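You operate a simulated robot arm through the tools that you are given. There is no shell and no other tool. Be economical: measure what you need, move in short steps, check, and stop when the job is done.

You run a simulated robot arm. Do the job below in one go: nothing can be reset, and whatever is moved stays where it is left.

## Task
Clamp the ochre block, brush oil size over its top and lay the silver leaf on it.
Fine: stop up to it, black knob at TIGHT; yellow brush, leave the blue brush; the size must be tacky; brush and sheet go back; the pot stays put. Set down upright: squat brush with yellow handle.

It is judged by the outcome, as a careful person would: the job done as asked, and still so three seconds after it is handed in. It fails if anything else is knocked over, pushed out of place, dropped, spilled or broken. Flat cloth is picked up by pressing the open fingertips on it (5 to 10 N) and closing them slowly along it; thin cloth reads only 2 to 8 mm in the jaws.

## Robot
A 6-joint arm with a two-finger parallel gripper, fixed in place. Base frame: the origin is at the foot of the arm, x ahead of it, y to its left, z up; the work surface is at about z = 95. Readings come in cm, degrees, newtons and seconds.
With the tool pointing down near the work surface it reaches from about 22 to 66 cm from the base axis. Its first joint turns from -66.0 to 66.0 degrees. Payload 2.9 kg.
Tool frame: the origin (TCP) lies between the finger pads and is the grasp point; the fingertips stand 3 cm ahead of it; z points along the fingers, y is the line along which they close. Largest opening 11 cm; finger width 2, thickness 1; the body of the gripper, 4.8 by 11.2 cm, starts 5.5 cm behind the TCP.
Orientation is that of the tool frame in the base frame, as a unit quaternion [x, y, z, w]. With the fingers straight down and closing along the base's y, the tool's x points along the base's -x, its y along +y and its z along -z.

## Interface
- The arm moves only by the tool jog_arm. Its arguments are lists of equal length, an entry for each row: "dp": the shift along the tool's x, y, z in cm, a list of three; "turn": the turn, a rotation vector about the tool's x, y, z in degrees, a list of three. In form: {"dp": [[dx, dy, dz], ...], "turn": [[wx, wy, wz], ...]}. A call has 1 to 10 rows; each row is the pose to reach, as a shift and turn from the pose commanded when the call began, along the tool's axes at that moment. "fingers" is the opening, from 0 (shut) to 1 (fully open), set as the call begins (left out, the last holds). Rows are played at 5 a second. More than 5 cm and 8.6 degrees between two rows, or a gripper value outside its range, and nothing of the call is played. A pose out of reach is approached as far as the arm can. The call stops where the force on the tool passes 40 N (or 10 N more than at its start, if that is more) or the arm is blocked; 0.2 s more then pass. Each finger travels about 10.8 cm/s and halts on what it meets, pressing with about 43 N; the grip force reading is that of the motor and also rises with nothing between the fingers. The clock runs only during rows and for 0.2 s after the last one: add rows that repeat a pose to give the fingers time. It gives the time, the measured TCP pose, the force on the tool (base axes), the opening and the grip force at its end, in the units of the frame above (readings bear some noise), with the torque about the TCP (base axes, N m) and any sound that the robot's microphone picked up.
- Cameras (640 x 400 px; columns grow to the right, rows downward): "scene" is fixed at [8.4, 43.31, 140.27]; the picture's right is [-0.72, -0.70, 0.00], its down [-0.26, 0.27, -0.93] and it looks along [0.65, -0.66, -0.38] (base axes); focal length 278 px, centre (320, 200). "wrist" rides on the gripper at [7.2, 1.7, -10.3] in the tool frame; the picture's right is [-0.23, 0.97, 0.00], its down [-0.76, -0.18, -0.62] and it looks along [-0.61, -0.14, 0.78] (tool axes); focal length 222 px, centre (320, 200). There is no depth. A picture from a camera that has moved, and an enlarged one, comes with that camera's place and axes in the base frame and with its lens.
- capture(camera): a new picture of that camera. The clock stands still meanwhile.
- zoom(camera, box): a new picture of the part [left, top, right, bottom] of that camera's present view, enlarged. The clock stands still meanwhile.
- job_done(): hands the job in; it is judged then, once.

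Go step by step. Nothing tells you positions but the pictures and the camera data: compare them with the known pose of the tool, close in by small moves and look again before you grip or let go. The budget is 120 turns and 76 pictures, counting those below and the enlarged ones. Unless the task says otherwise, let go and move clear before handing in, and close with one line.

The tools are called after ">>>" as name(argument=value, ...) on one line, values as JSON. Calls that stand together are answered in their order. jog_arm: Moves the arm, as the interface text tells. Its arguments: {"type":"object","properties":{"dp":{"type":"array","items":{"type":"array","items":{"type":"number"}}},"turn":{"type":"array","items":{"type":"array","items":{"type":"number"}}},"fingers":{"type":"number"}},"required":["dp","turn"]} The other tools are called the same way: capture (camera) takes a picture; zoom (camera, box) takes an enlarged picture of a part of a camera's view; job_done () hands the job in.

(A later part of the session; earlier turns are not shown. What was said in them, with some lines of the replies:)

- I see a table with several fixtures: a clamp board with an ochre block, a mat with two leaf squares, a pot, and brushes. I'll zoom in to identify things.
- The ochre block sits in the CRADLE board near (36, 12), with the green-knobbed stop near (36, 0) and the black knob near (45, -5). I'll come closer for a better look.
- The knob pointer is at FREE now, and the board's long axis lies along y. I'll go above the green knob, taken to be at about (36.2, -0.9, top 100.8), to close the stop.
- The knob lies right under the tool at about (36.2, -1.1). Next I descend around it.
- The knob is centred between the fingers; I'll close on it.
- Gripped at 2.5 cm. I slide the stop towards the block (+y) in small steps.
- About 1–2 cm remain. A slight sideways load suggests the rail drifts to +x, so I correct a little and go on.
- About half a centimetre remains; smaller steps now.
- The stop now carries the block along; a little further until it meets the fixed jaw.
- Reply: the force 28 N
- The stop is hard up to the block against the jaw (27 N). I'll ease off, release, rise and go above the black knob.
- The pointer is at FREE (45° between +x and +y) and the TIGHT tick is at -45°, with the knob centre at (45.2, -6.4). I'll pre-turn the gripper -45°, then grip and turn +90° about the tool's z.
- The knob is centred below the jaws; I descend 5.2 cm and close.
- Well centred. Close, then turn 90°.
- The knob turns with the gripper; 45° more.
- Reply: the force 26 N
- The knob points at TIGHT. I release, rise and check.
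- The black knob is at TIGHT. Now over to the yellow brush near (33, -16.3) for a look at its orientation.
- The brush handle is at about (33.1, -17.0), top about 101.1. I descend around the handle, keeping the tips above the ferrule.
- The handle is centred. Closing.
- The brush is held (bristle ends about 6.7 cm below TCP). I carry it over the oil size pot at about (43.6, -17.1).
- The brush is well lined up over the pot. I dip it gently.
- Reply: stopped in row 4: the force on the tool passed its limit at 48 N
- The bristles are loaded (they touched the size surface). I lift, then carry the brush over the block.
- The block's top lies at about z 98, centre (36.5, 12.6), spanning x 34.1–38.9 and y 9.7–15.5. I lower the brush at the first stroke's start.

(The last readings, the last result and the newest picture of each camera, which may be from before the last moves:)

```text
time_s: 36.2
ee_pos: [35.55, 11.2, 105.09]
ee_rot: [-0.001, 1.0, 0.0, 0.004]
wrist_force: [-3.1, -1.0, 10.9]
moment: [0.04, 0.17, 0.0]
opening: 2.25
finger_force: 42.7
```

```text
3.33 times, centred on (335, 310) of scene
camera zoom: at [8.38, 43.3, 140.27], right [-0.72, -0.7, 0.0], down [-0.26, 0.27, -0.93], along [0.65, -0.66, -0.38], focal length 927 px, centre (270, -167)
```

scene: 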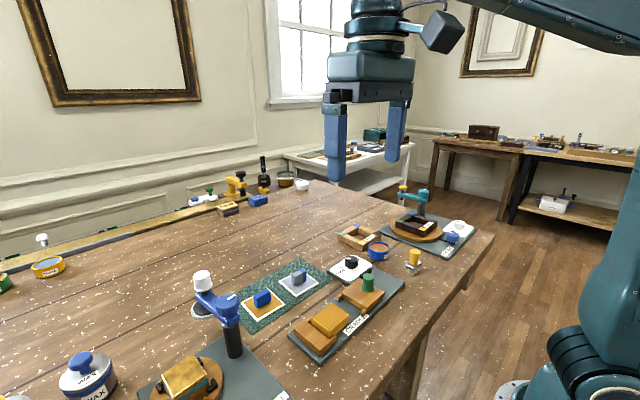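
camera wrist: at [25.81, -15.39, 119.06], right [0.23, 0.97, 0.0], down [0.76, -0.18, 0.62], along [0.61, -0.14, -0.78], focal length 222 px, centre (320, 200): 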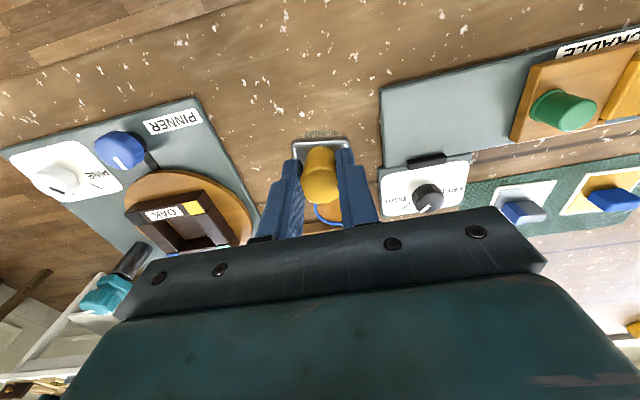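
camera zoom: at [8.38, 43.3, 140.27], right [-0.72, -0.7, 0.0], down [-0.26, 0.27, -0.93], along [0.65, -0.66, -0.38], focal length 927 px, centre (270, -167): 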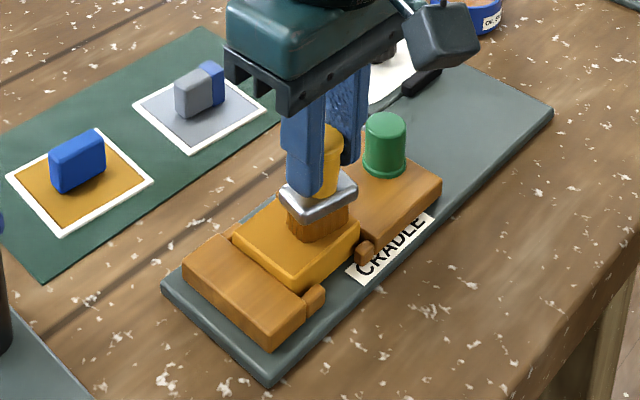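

Light contact (11 N). I ease a bit and stroke across the top.

>>> jog_arm(dp=[[0.4, -0.1, -0.1], [0.4, 0.8, -0.1], [0.4, 1.8, -0.1], [0.4, 2.8, -0.1], [-0.4, 2.8, -0.1], [-1.0, 2.8, -0.1], [-1.0, 1.8, -0.1], [-1.0, 0.8, -0.1], [-1.0, -0.1, -0.1]], turn=[[0, 0, 0], [0, 0, 0], [0, 0, 0], [0, 0, 0], [0, 0, 0], [0, 0, 0], [0, 0, 0], [0, 0, 0], [0, 0, 0]])

>>> zoom(camera="scene", box=[270, 250, 400, 370])

```text
time_s: 38.2
ee_pos: [36.41, 11.23, 105.12]
ee_rot: [0.0, 1.0, -0.002, 0.003]
wrist_force: [0.5, 0.8, 1.9]
moment: [0.11, -0.03, 0.0]
opening: 2.23
finger_force: 42.6
```

```text
3.33 times, centred on (335, 310) of scene
camera zoom: at [8.4, 43.31, 140.27], right [-0.72, -0.7, 0.0], down [-0.26, 0.27, -0.93], along [0.65, -0.66, -0.38], focal length 927 px, centre (270, -167)
```

zoom: 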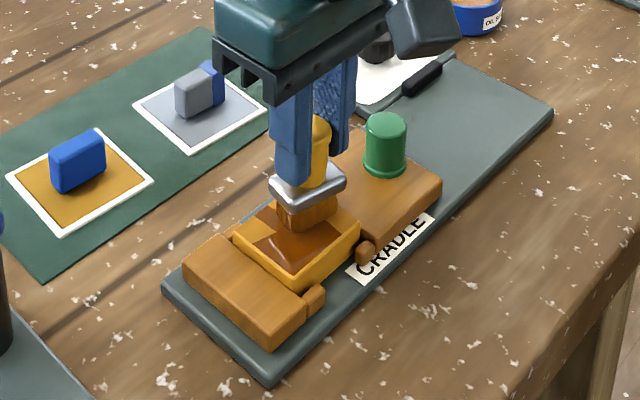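

Size is going on. I continue with the far side and wider strokes towards the edges.

>>> jog_arm(dp=[[0, -0.6, 0.05], [-0.9, -0.6, 0.05], [-1.8, -0.6, 0.05], [-1.8, 0.4, 0.05], [-1.8, 1.4, 0.05], [-1.8, 2.4, 0.05], [-1.8, 3.4, 0.05], [-0.9, 3.4, 0.05], [0, 3.4, 0.05], [0.9, 3.4, 0.05]], turn=[[0, 0, 0], [0, 0, 0], [0, 0, 0], [0, 0, 0], [0, 0, 0], [0, 0, 0], [0, 0, 0], [0, 0, 0], [0, 0, 0], [0, 0, 0]])

>>> jog_arm(dp=[[0.8, 0, 0], [0.8, -1, 0], [0.8, -2, 0], [0.8, -3, 0], [0.8, -4, 0], [0, -4, 0], [0, -4, -3], [0, -4, -5]], turn=[[0, 0, 0], [0, 0, 0], [0, 0, 0], [0, 0, 0], [0, 0, 0], [0, 0, 0], [0, 0, 0], [0, 0, 0]])

>>> zoom(camera="scene", box=[270, 250, 400, 370])

>>> capture(camera="wrist")

```text
time_s: 40.4
ee_pos: [35.47, 14.6, 105.09]
ee_rot: [0.0, 1.0, -0.001, 0.004]
wrist_force: [3.1, -0.2, 9.3]
moment: [-0.06, -0.21, 0.06]
opening: 2.21
finger_force: 43.0
```

```text
time_s: 42.2
ee_pos: [35.58, 10.73, 110.08]
ee_rot: [0.0, 1.0, -0.002, 0.004]
wrist_force: [-0.1, -0.3, -0.6]
moment: [0.01, -0.01, 0.01]
opening: 2.22
finger_force: 43.2
```

```text
3.33 times, centred on (335, 310) of scene
camera zoom: at [8.4, 43.31, 140.27], right [-0.72, -0.7, 0.0], down [-0.26, 0.27, -0.93], along [0.65, -0.66, -0.38], focal length 927 px, centre (270, -167)
```

zoom: 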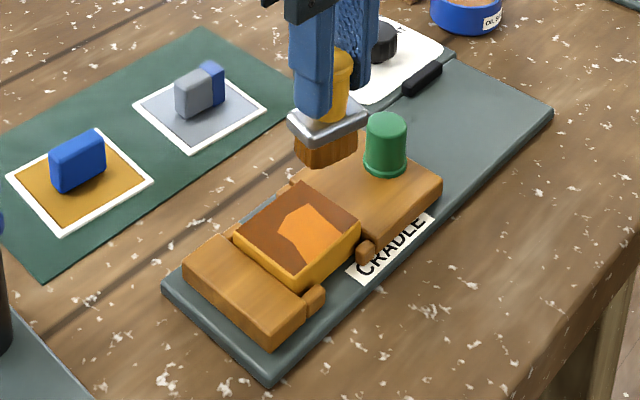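

```text
32 pictures are left
camera wrist: at [28.14, 12.35, 120.27], right [0.23, 0.97, 0.0], down [0.76, -0.18, 0.63], along [0.61, -0.14, -0.78], focal length 222 px, centre (320, 200)
```

wrist: 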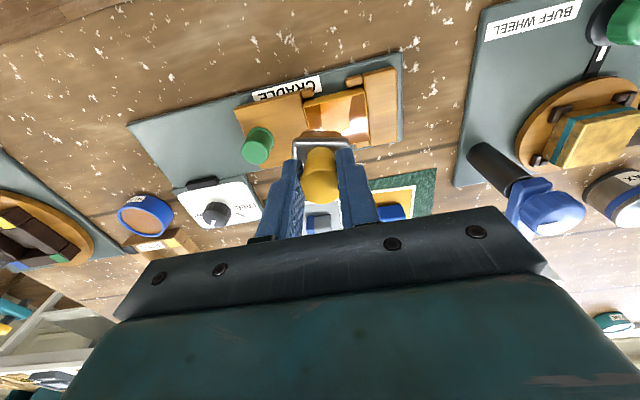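

>>> zoom(camera="wrist", box=[280, 60, 400, 160])

>>> zoom(camera="scene", box=[295, 295, 355, 345])

```text
4.00 times, centred on (340, 110) of wrist
camera zoom: at [28.14, 12.35, 120.27], right [0.23, 0.97, 0.0], down [0.76, -0.18, 0.63], along [0.61, -0.14, -0.78], focal length 888 px, centre (240, 560)
```

zoom: 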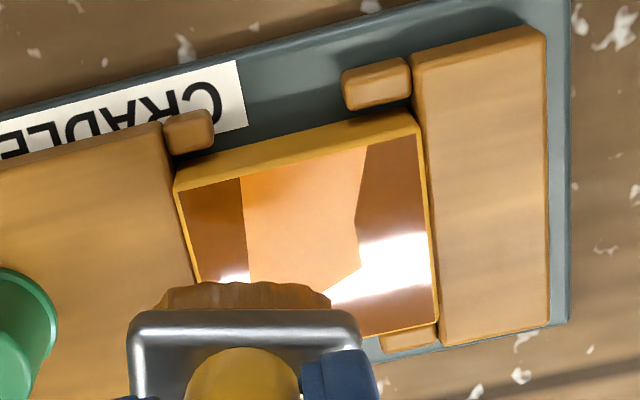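

```text
8.00 times, centred on (325, 320) of scene
camera zoom: at [8.4, 43.31, 140.27], right [-0.72, -0.7, 0.0], down [-0.26, 0.27, -0.93], along [0.65, -0.66, -0.38], focal length 2225 px, centre (280, -760)
```

zoom: 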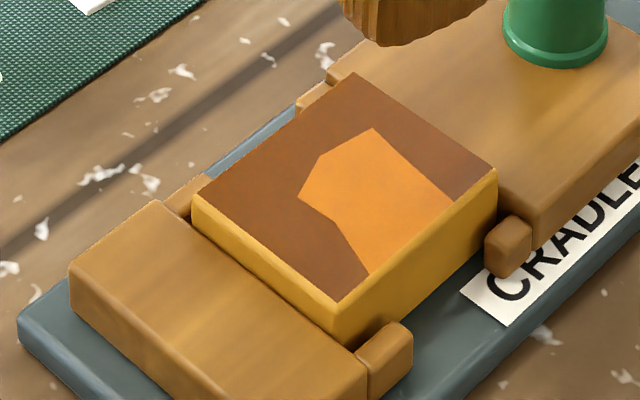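

The top is fully covered; the first-brushed patch has already gone matt (tacky) while the rest is still glossy. I now return the brush to its spot at (33.1, -17.0).

>>> jog_arm(dp=[[0.3, -4.5, 0], [0.7, -9, 0], [1.1, -13.5, 0], [1.6, -18, 0], [2.0, -22.5, 0], [2.5, -27.1, 0], [2.5, -27.75, 3], [2.5, -27.75, 6], [2.5, -27.75, 7.2]], turn=[[0, 0, 0], [0, 0, 0], [0, 0, 0], [0, 0, 0], [0, 0, 0], [0, 0, 0], [0, 0, 0], [0, 0, 0], [0, 0, 0]])

>>> zoom(camera="scene", box=[370, 220, 450, 290])

>>> zoom(camera="scene", box=[295, 295, 355, 345])

```text
time_s: 44.2
ee_pos: [33.1, -17.18, 102.89]
ee_rot: [0.0, 1.0, -0.002, 0.004]
wrist_force: [0.1, 0.4, -0.3]
moment: [-0.01, -0.01, 0.01]
opening: 2.22
finger_force: 42.7
```

```text
5.71 times, centred on (410, 255) of scene
camera zoom: at [8.4, 43.3, 140.27], right [-0.72, -0.7, 0.0], down [-0.26, 0.27, -0.93], along [0.65, -0.66, -0.38], focal length 1589 px, centre (-194, -114)
```

zoom: 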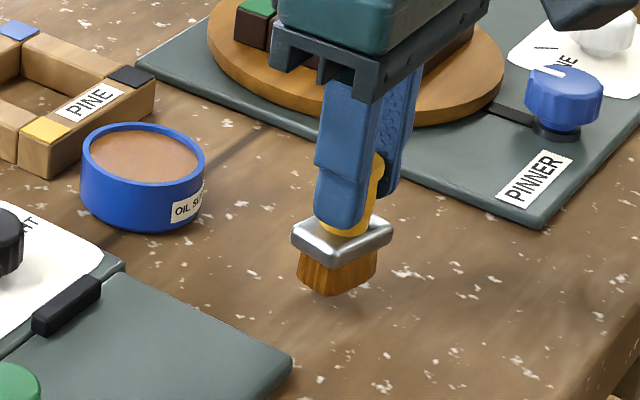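

```text
8.00 times, centred on (325, 320) of scene
camera zoom: at [8.4, 43.3, 140.27], right [-0.72, -0.7, 0.0], down [-0.26, 0.27, -0.93], along [0.65, -0.66, -0.38], focal length 2225 px, centre (280, -760)
```

zoom: 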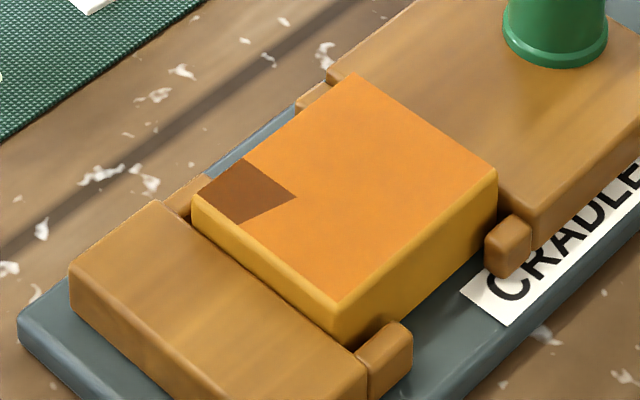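

Nearly all of it is tacky now. I set the brush down softly.

>>> jog_arm(dp=[[0, 0.1, 0.6], [0, 0.1, 0.9], [0, 0.1, 1.05], [0, 0.1, 1.15]], turn=[[0, 0, 0], [0, 0, 0], [0, 0, 0], [0, 0, 0]])

```text
time_s: 45.2
ee_pos: [33.08, -16.98, 101.9]
ee_rot: [-0.001, 1.0, -0.002, 0.004]
wrist_force: [-3.4, 3.8, 17.2]
moment: [0.27, 0.3, 0.05]
opening: 2.22
finger_force: 43.3
```

The brush stands on the table. Release, rise, and travel over the silver sheet near (51.1, 6.7).

>>> jog_arm(dp=[[0, 0, -0.1], [0, 0, -0.1], [0, 0, -0.1]], turn=[[0, 0, 0], [0, 0, 0], [0, 0, 0]], fingers=0.45)

>>> jog_arm(dp=[[0, 0, -4], [0, 0, -8], [-2.8, 3.8, -9], [-5.6, 7.6, -9], [-8.4, 11.4, -9], [-11.2, 15, -9], [-14, 18.4, -9], [-16.5, 21.5, -9], [-18, 23.6, -8]], turn=[[0, 0, 0], [0, 0, 0], [0, 0, 0], [0, 0, 0], [0, 0, 0], [0, 0, 0], [0, 0, 0], [0, 0, 0], [0, 0, 0]])

>>> capture(camera="wrist")

>>> capture(camera="scene")

```text
time_s: 46.0
ee_pos: [33.09, -17.11, 101.77]
ee_rot: [0.0, 1.0, -0.001, 0.004]
wrist_force: [-0.1, -0.3, -0.5]
moment: [-0.02, 0.0, 0.01]
opening: 4.96
finger_force: 0.0
```

```text
time_s: 48.0
ee_pos: [51.02, 6.6, 109.72]
ee_rot: [0.001, 1.0, -0.001, 0.003]
wrist_force: [-0.4, 0.1, 1.0]
moment: [-0.06, 0.03, -0.04]
opening: 4.96
finger_force: 0.0
```

```text
27 pictures are left
camera wrist: at [43.65, 8.31, 120.06], right [0.23, 0.97, 0.0], down [0.76, -0.18, 0.63], along [0.61, -0.14, -0.78], focal length 222 px, centre (320, 200)
```

wrist: 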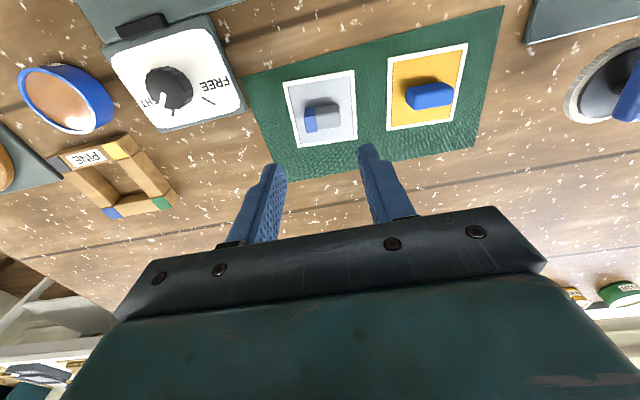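

```text
26 pictures are left
```

scene: 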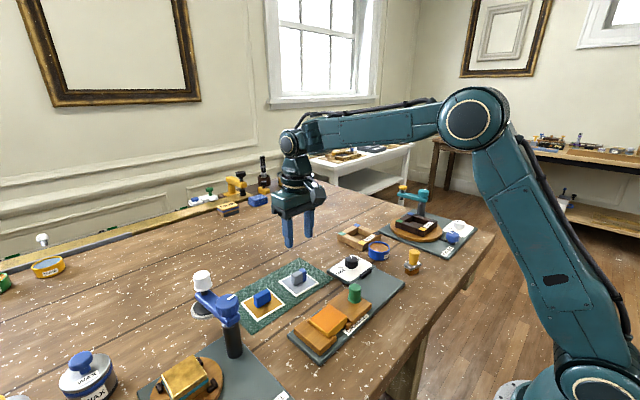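

>>> zoom(camera="wrist", box=[270, 60, 370, 150])

>>> zoom(camera="scene", box=[270, 255, 360, 345])

```text
4.44 times, centred on (320, 105) of wrist
camera zoom: at [43.65, 8.31, 120.06], right [0.23, 0.97, 0.0], down [0.76, -0.18, 0.63], along [0.61, -0.14, -0.78], focal length 987 px, centre (320, 622)
```

zoom: 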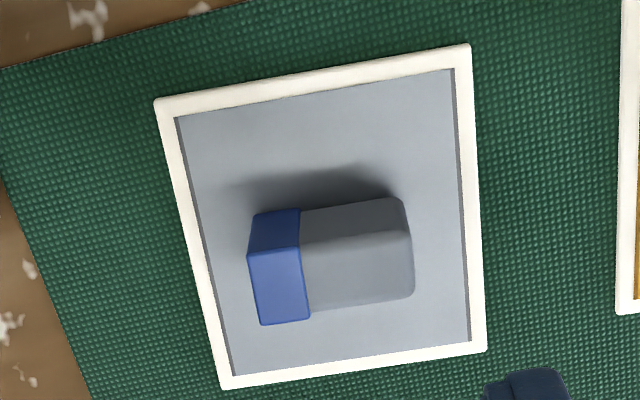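

```text
4.44 times, centred on (315, 300) of scene
camera zoom: at [8.4, 43.31, 140.27], right [-0.72, -0.7, 0.0], down [-0.26, 0.27, -0.93], along [0.65, -0.66, -0.38], focal length 1236 px, centre (342, -244)
```

zoom: 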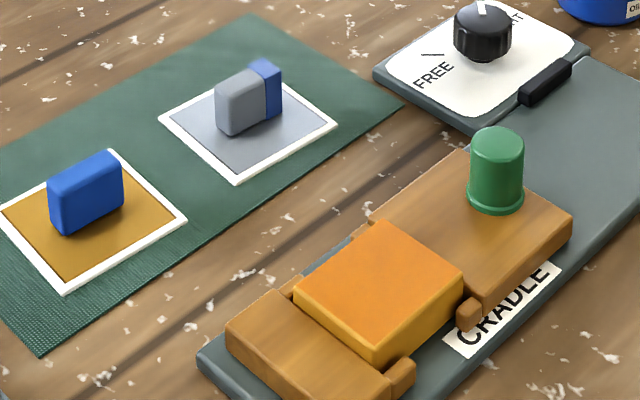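

The size on the block is now evenly matt (tacky). The silver sheet is about 7 cm square centred at (51.2, 6.85), turned about 4.5°, its handle top near z 98.2. I go down around the handle.

>>> jog_arm(dp=[[-0.18, 0.25, 3.5], [-0.18, 0.25, 7], [-0.18, 0.25, 9.5], [-0.18, 0.25, 10.4]], turn=[[0, 0.45, 4.5], [0, 0.45, 4.5], [0, 0.45, 4.5], [0, 0.45, 4.5]], fingers=0.5)

>>> zoom(camera="wrist", box=[200, 80, 440, 230])

>>> zoom(camera="scene", box=[250, 240, 350, 330])

```text
time_s: 49.0
ee_pos: [51.24, 6.71, 99.51]
ee_rot: [0.039, 0.999, -0.001, 0.0]
wrist_force: [-0.3, 0.3, 0.5]
moment: [0.0, 0.01, 0.04]
opening: 5.5
finger_force: 0.1
```

```text
2.67 times, centred on (320, 155) of wrist
camera zoom: at [44.12, 9.01, 109.75], right [0.3, 0.95, 0.0], down [0.75, -0.24, 0.62], along [0.59, -0.19, -0.78], focal length 592 px, centre (320, 320)
```

zoom: 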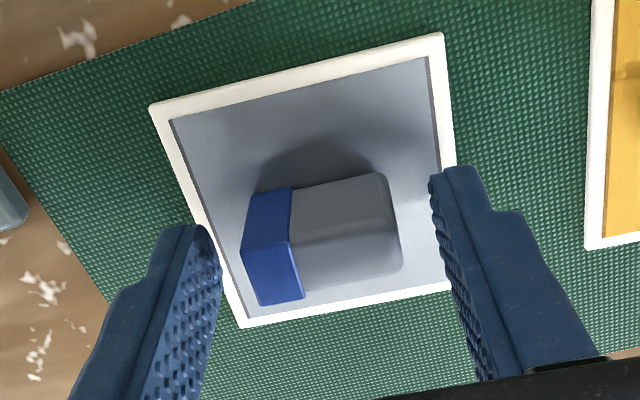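

```text
4.44 times, centred on (300, 285) of scene
camera zoom: at [8.4, 43.31, 140.27], right [-0.72, -0.7, 0.0], down [-0.26, 0.27, -0.93], along [0.65, -0.66, -0.38], focal length 1236 px, centre (409, -178)
```

zoom: 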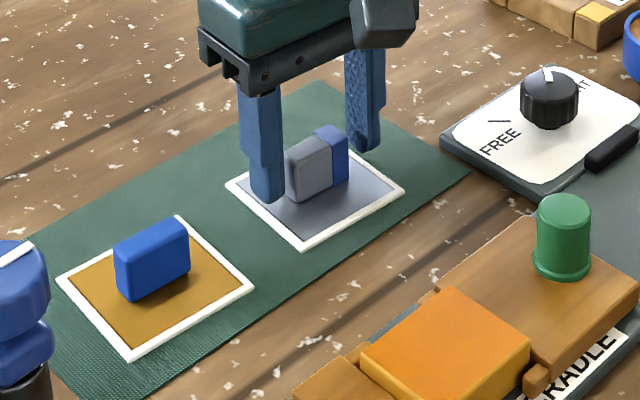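

The handle is centred between the fingers apart from 0.25 cm in x. I correct and close.

>>> jog_arm(dp=[[0.25, 0, 0.2], [0.25, 0, 0.2]], turn=[[0, 0, 0], [0, 0, 0]])

>>> jog_arm(dp=[[0, 0, 0], [0, 0, 0], [0, 0, 0]], turn=[[0, 0, 0], [0, 0, 0], [0, 0, 0]], fingers=0)

>>> jog_arm(dp=[[0, 0, -1], [0, 0, -4], [0, 0, -8], [0, 0, -8]], turn=[[0, 0, 0], [0, 0, 0], [0, 0, 0], [0, 0, 0]])

>>> capture(camera="wrist")

```text
time_s: 49.6
ee_pos: [51.08, 6.76, 99.38]
ee_rot: [0.039, 0.999, -0.001, 0.0]
wrist_force: [-0.7, -0.8, -0.8]
moment: [0.03, 0.0, -0.02]
opening: 5.47
finger_force: 0.1
```

```text
time_s: 50.4
ee_pos: [51.05, 6.78, 99.35]
ee_rot: [0.039, 0.999, -0.001, 0.0]
wrist_force: [-0.5, -0.1, 0.4]
moment: [0.0, -0.01, -0.01]
opening: 3.42
finger_force: 43.4
```

```text
time_s: 51.4
ee_pos: [50.96, 6.78, 107.31]
ee_rot: [0.039, 0.999, -0.001, 0.0]
wrist_force: [0.1, -0.2, -0.4]
moment: [0.03, -0.02, -0.02]
opening: 3.42
finger_force: 43.2
```

```text
21 pictures are left
camera wrist: at [43.84, 8.99, 117.61], right [0.3, 0.95, 0.0], down [0.75, -0.24, 0.62], along [0.59, -0.19, -0.78], focal length 222 px, centre (320, 200)
```

wrist: 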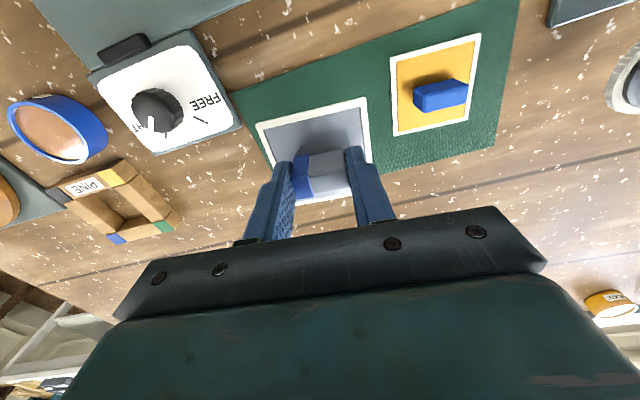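

The sheet is lifted (its underside about 4 cm below TCP). I carry it over the block centre (36.5, 12.6), turning it square.

>>> jog_arm(dp=[[3.7, 1.15, 0], [7.5, 2.3, 0], [11.2, 3.5, 0], [14.97, 4.62, 0], [14.97, 4.62, 2.5], [14.97, 4.62, 3.8]], turn=[[0, 0, -1], [0, 0, -2], [0, 0, -3], [0, 0, -4.5], [0, 0, -4.5], [0, 0, -4.5]])

>>> zoom(camera="wrist", box=[180, 60, 460, 240])

>>> zoom(camera="scene", box=[270, 250, 400, 370])

```text
time_s: 52.8
ee_pos: [36.49, 12.55, 103.52]
ee_rot: [-0.001, 1.0, -0.001, 0.0]
wrist_force: [-0.5, 0.2, 0.2]
moment: [-0.01, 0.0, 0.0]
opening: 3.44
finger_force: 42.7
```

```text
2.22 times, centred on (320, 150) of wrist
camera zoom: at [29.18, 14.25, 113.76], right [0.23, 0.97, 0.0], down [0.76, -0.18, 0.62], along [0.61, -0.14, -0.78], focal length 494 px, centre (320, 311)
```

zoom: 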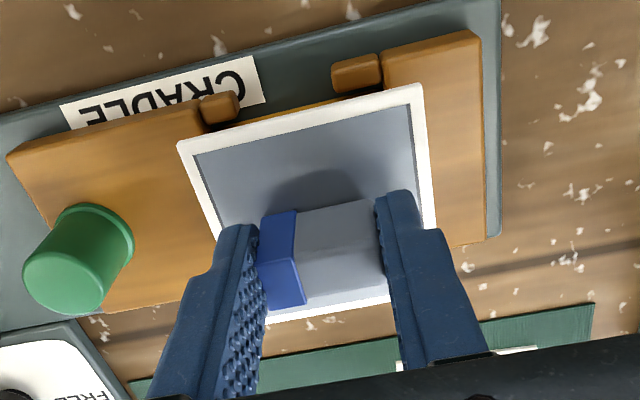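

```text
3.33 times, centred on (335, 310) of scene
camera zoom: at [8.4, 43.31, 140.27], right [-0.72, -0.7, 0.0], down [-0.26, 0.27, -0.93], along [0.65, -0.66, -0.38], focal length 927 px, centre (270, -167)
```

zoom: 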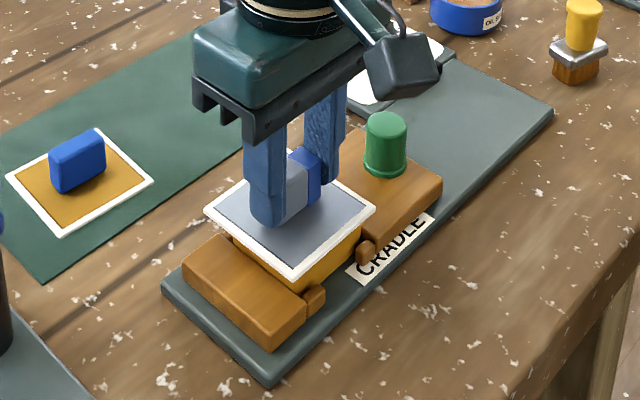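

The sheet is slightly off (+0.4 x, +0.2 y) from the block's centre. I correct this and lower it onto the size.

>>> jog_arm(dp=[[0.4, -0.22, 0], [0.4, -0.22, 0.5], [0.4, -0.22, 0.8], [0.4, -0.22, 1.0], [0.4, -0.22, 1.1], [0.4, -0.22, 1.2]], turn=[[0, 0, 0], [0, 0, 0], [0, 0, 0], [0, 0, 0], [0, 0, 0], [0, 0, 0]])

```text
time_s: 54.2
ee_pos: [36.1, 12.44, 102.41]
ee_rot: [0.0, 1.0, -0.001, 0.0]
wrist_force: [-3.1, -1.4, 18.5]
moment: [-0.05, 0.17, 0.01]
opening: 3.4
finger_force: 43.2
```

Contact at 18 N; I hold the press for a moment and look.

>>> jog_arm(dp=[[0, 0, 0.03], [0, 0, 0.03], [0, 0, 0.03], [0, 0, 0.03], [0, 0, 0.03]], turn=[[0, 0, 0], [0, 0, 0], [0, 0, 0], [0, 0, 0], [0, 0, 0]])

>>> zoom(camera="scene", box=[280, 270, 380, 360])

```text
time_s: 55.4
ee_pos: [36.12, 12.47, 102.52]
ee_rot: [0.0, 1.0, -0.001, 0.002]
wrist_force: [1.2, -0.3, 32.2]
moment: [-0.02, -0.03, -0.01]
opening: 3.41
finger_force: 42.7
```

```text
4.44 times, centred on (330, 315) of scene
camera zoom: at [8.37, 43.29, 140.27], right [-0.72, -0.7, 0.0], down [-0.26, 0.27, -0.93], along [0.65, -0.66, -0.38], focal length 1236 px, centre (276, -311)
```

zoom: 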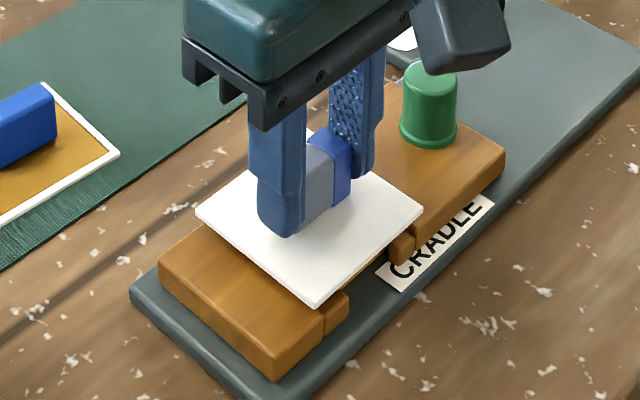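

The carrier has turned white: the leaf has transferred. I lift straight up.

>>> jog_arm(dp=[[0, 0, -0.2], [0, 0, -0.6], [0, 0, -2], [0, 0, -5], [0, 0, -5]], turn=[[0, 0, 0], [0, 0, 0], [0, 0, 0], [0, 0, 0], [0, 0, 0]])

>>> jog_arm(dp=[[-3.7, -1.45, 0], [-7.4, -2.9, 0], [-11.1, -4.3, 0], [-14.95, -5.7, 0], [-14.95, -5.7, 0]], turn=[[0, 0, 1], [0, 0, 2], [0, 0, 3], [0, 0, 4.5], [0, 0, 4.5]])

>>> zoom(camera="scene", box=[230, 220, 390, 360])

>>> capture(camera="wrist")

```text
time_s: 56.6
ee_pos: [36.04, 12.37, 107.26]
ee_rot: [0.0, 1.0, -0.002, -0.001]
wrist_force: [0.1, 0.6, -0.1]
moment: [0.01, -0.01, -0.03]
opening: 3.43
finger_force: 43.8
```

```text
time_s: 57.8
ee_pos: [50.99, 6.68, 107.39]
ee_rot: [0.04, 0.999, -0.001, -0.001]
wrist_force: [-0.8, -0.7, -0.6]
moment: [0.0, 0.02, 0.03]
opening: 3.43
finger_force: 42.8
```

```text
2.86 times, centred on (310, 290) of scene
camera zoom: at [8.41, 43.3, 140.27], right [-0.72, -0.7, 0.0], down [-0.26, 0.27, -0.93], along [0.65, -0.66, -0.38], focal length 794 px, centre (349, -57)
```

zoom: 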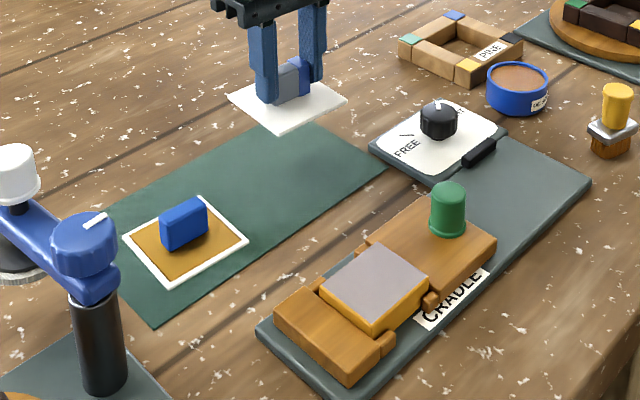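

```text
16 pictures are left
camera wrist: at [43.91, 8.87, 117.56], right [0.3, 0.95, 0.0], down [0.75, -0.24, 0.62], along [0.59, -0.19, -0.78], focal length 222 px, centre (320, 200)
```

wrist: 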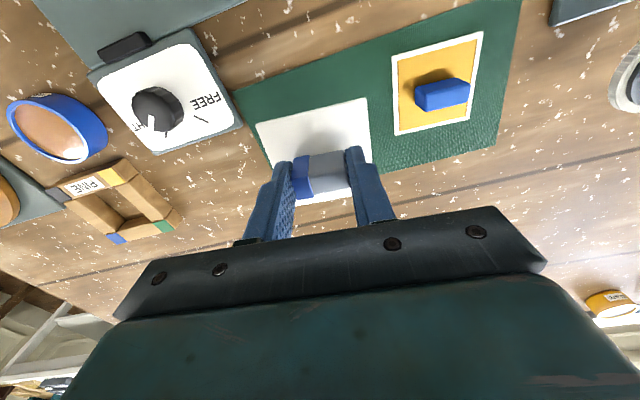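

The leaf lies on the block. I lower the carrier to its place on the mat.

>>> jog_arm(dp=[[-0.05, 0.1, 3], [-0.05, 0.1, 6], [-0.05, 0.1, 7.3], [-0.05, 0.1, 7.6], [-0.05, 0.1, 7.8]], turn=[[0, 0, 0], [0, 0, 0], [0, 0, 0], [0, 0, 0], [0, 0, 0]])

>>> jog_arm(dp=[[0, 0, 0.05], [0, 0, 0.1], [0, 0, 0.15]], turn=[[0, 0, 0], [0, 0, 0], [0, 0, 0]])

```text
time_s: 59.0
ee_pos: [51.11, 6.81, 99.57]
ee_rot: [0.039, 0.999, -0.001, 0.0]
wrist_force: [-0.7, 0.2, -0.6]
moment: [-0.03, 0.02, 0.01]
opening: 3.41
finger_force: 43.3
```

```text
time_s: 59.8
ee_pos: [51.07, 6.74, 99.34]
ee_rot: [0.039, 0.999, -0.001, 0.001]
wrist_force: [-0.2, 0.8, -0.9]
moment: [0.01, 0.05, -0.01]
opening: 3.41
finger_force: 43.1
```

>>> jog_arm(dp=[[0, 0, 0.06], [0, 0, 0.12], [0, 0, 0.18], [0, 0, 0.22]], turn=[[0, 0, 0], [0, 0, 0], [0, 0, 0], [0, 0, 0]])

>>> zoom(camera="scene", box=[250, 240, 350, 330])

```text
time_s: 60.8
ee_pos: [51.21, 6.73, 99.19]
ee_rot: [0.04, 0.999, -0.001, 0.001]
wrist_force: [-1.8, -0.1, 12.9]
moment: [0.05, 0.09, 0.03]
opening: 3.44
finger_force: 43.3
```

```text
4.44 times, centred on (300, 285) of scene
camera zoom: at [8.38, 43.3, 140.27], right [-0.72, -0.7, 0.0], down [-0.26, 0.27, -0.93], along [0.65, -0.66, -0.38], focal length 1236 px, centre (409, -178)
```

zoom: 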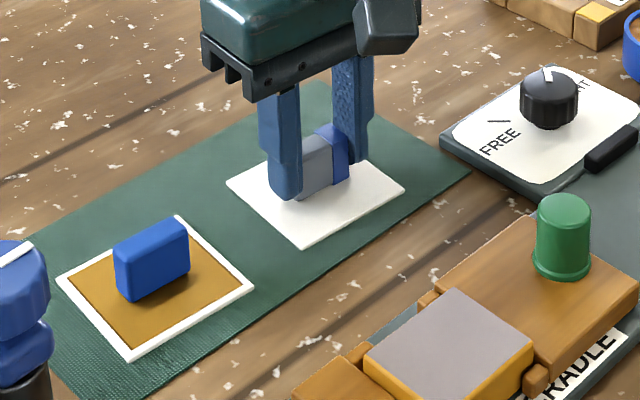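

The carrier is back exactly where it lay. I release, rise clear and make a final check.

>>> jog_arm(dp=[[0, 0, -0.05], [0, 0, -0.05], [0, 0, -0.05], [0, 0, -3], [0, 0, -7], [0, 0, -11], [0, 0, -14]], turn=[[0, 0, 0], [0, 0, 0], [0, 0, 0], [0, 0, 0], [0, 0, 0], [0, 0, 0], [0, 0, 0]], fingers=0.5)

>>> zoom(camera="scene", box=[230, 220, 450, 360])

>>> capture(camera="wrist")

```text
time_s: 62.4
ee_pos: [50.87, 6.75, 113.02]
ee_rot: [0.039, 0.999, 0.0, -0.001]
wrist_force: [0.2, -0.9, -0.1]
moment: [-0.05, -0.02, -0.04]
opening: 5.49
finger_force: 0.1
```

```text
2.86 times, centred on (340, 290) of scene
camera zoom: at [8.4, 43.31, 140.27], right [-0.72, -0.7, 0.0], down [-0.26, 0.27, -0.93], along [0.65, -0.66, -0.38], focal length 794 px, centre (263, -57)
```

zoom: 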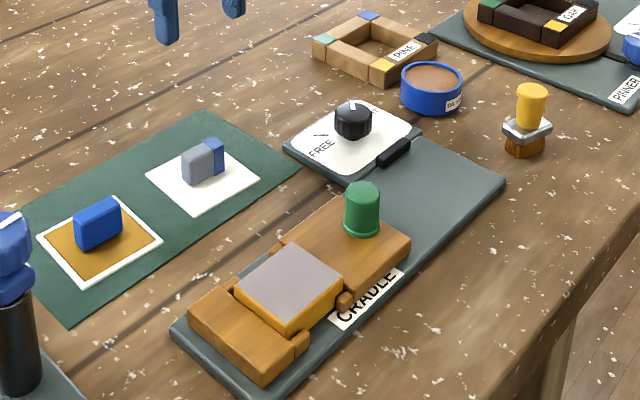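

```text
13 pictures are left
camera wrist: at [43.85, 8.99, 123.37], right [0.3, 0.95, 0.0], down [0.75, -0.24, 0.62], along [0.59, -0.19, -0.78], focal length 222 px, centre (320, 200)
```

wrist: 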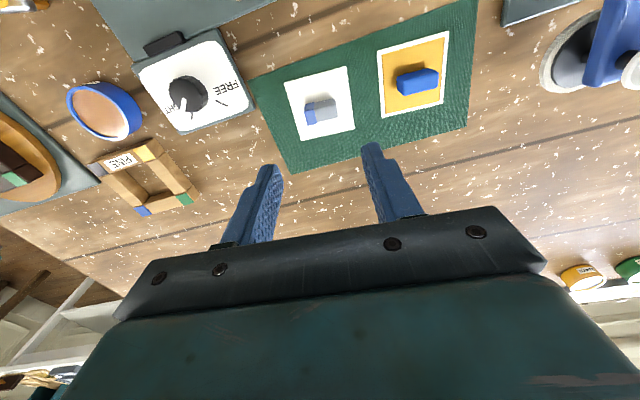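

The block is clamped and silvered, the brush stands upright at its spot, the carrier is back on the mat, the pot has not moved, and the black knob is at TIGHT. I hand in.

>>> job_done()

```text
The job is handed in.
```

The ochre block is clamped with the black knob at TIGHT and sized with the yellow brush. The silver leaf went on once the size was tacky, and the brush and sheet are back in place.
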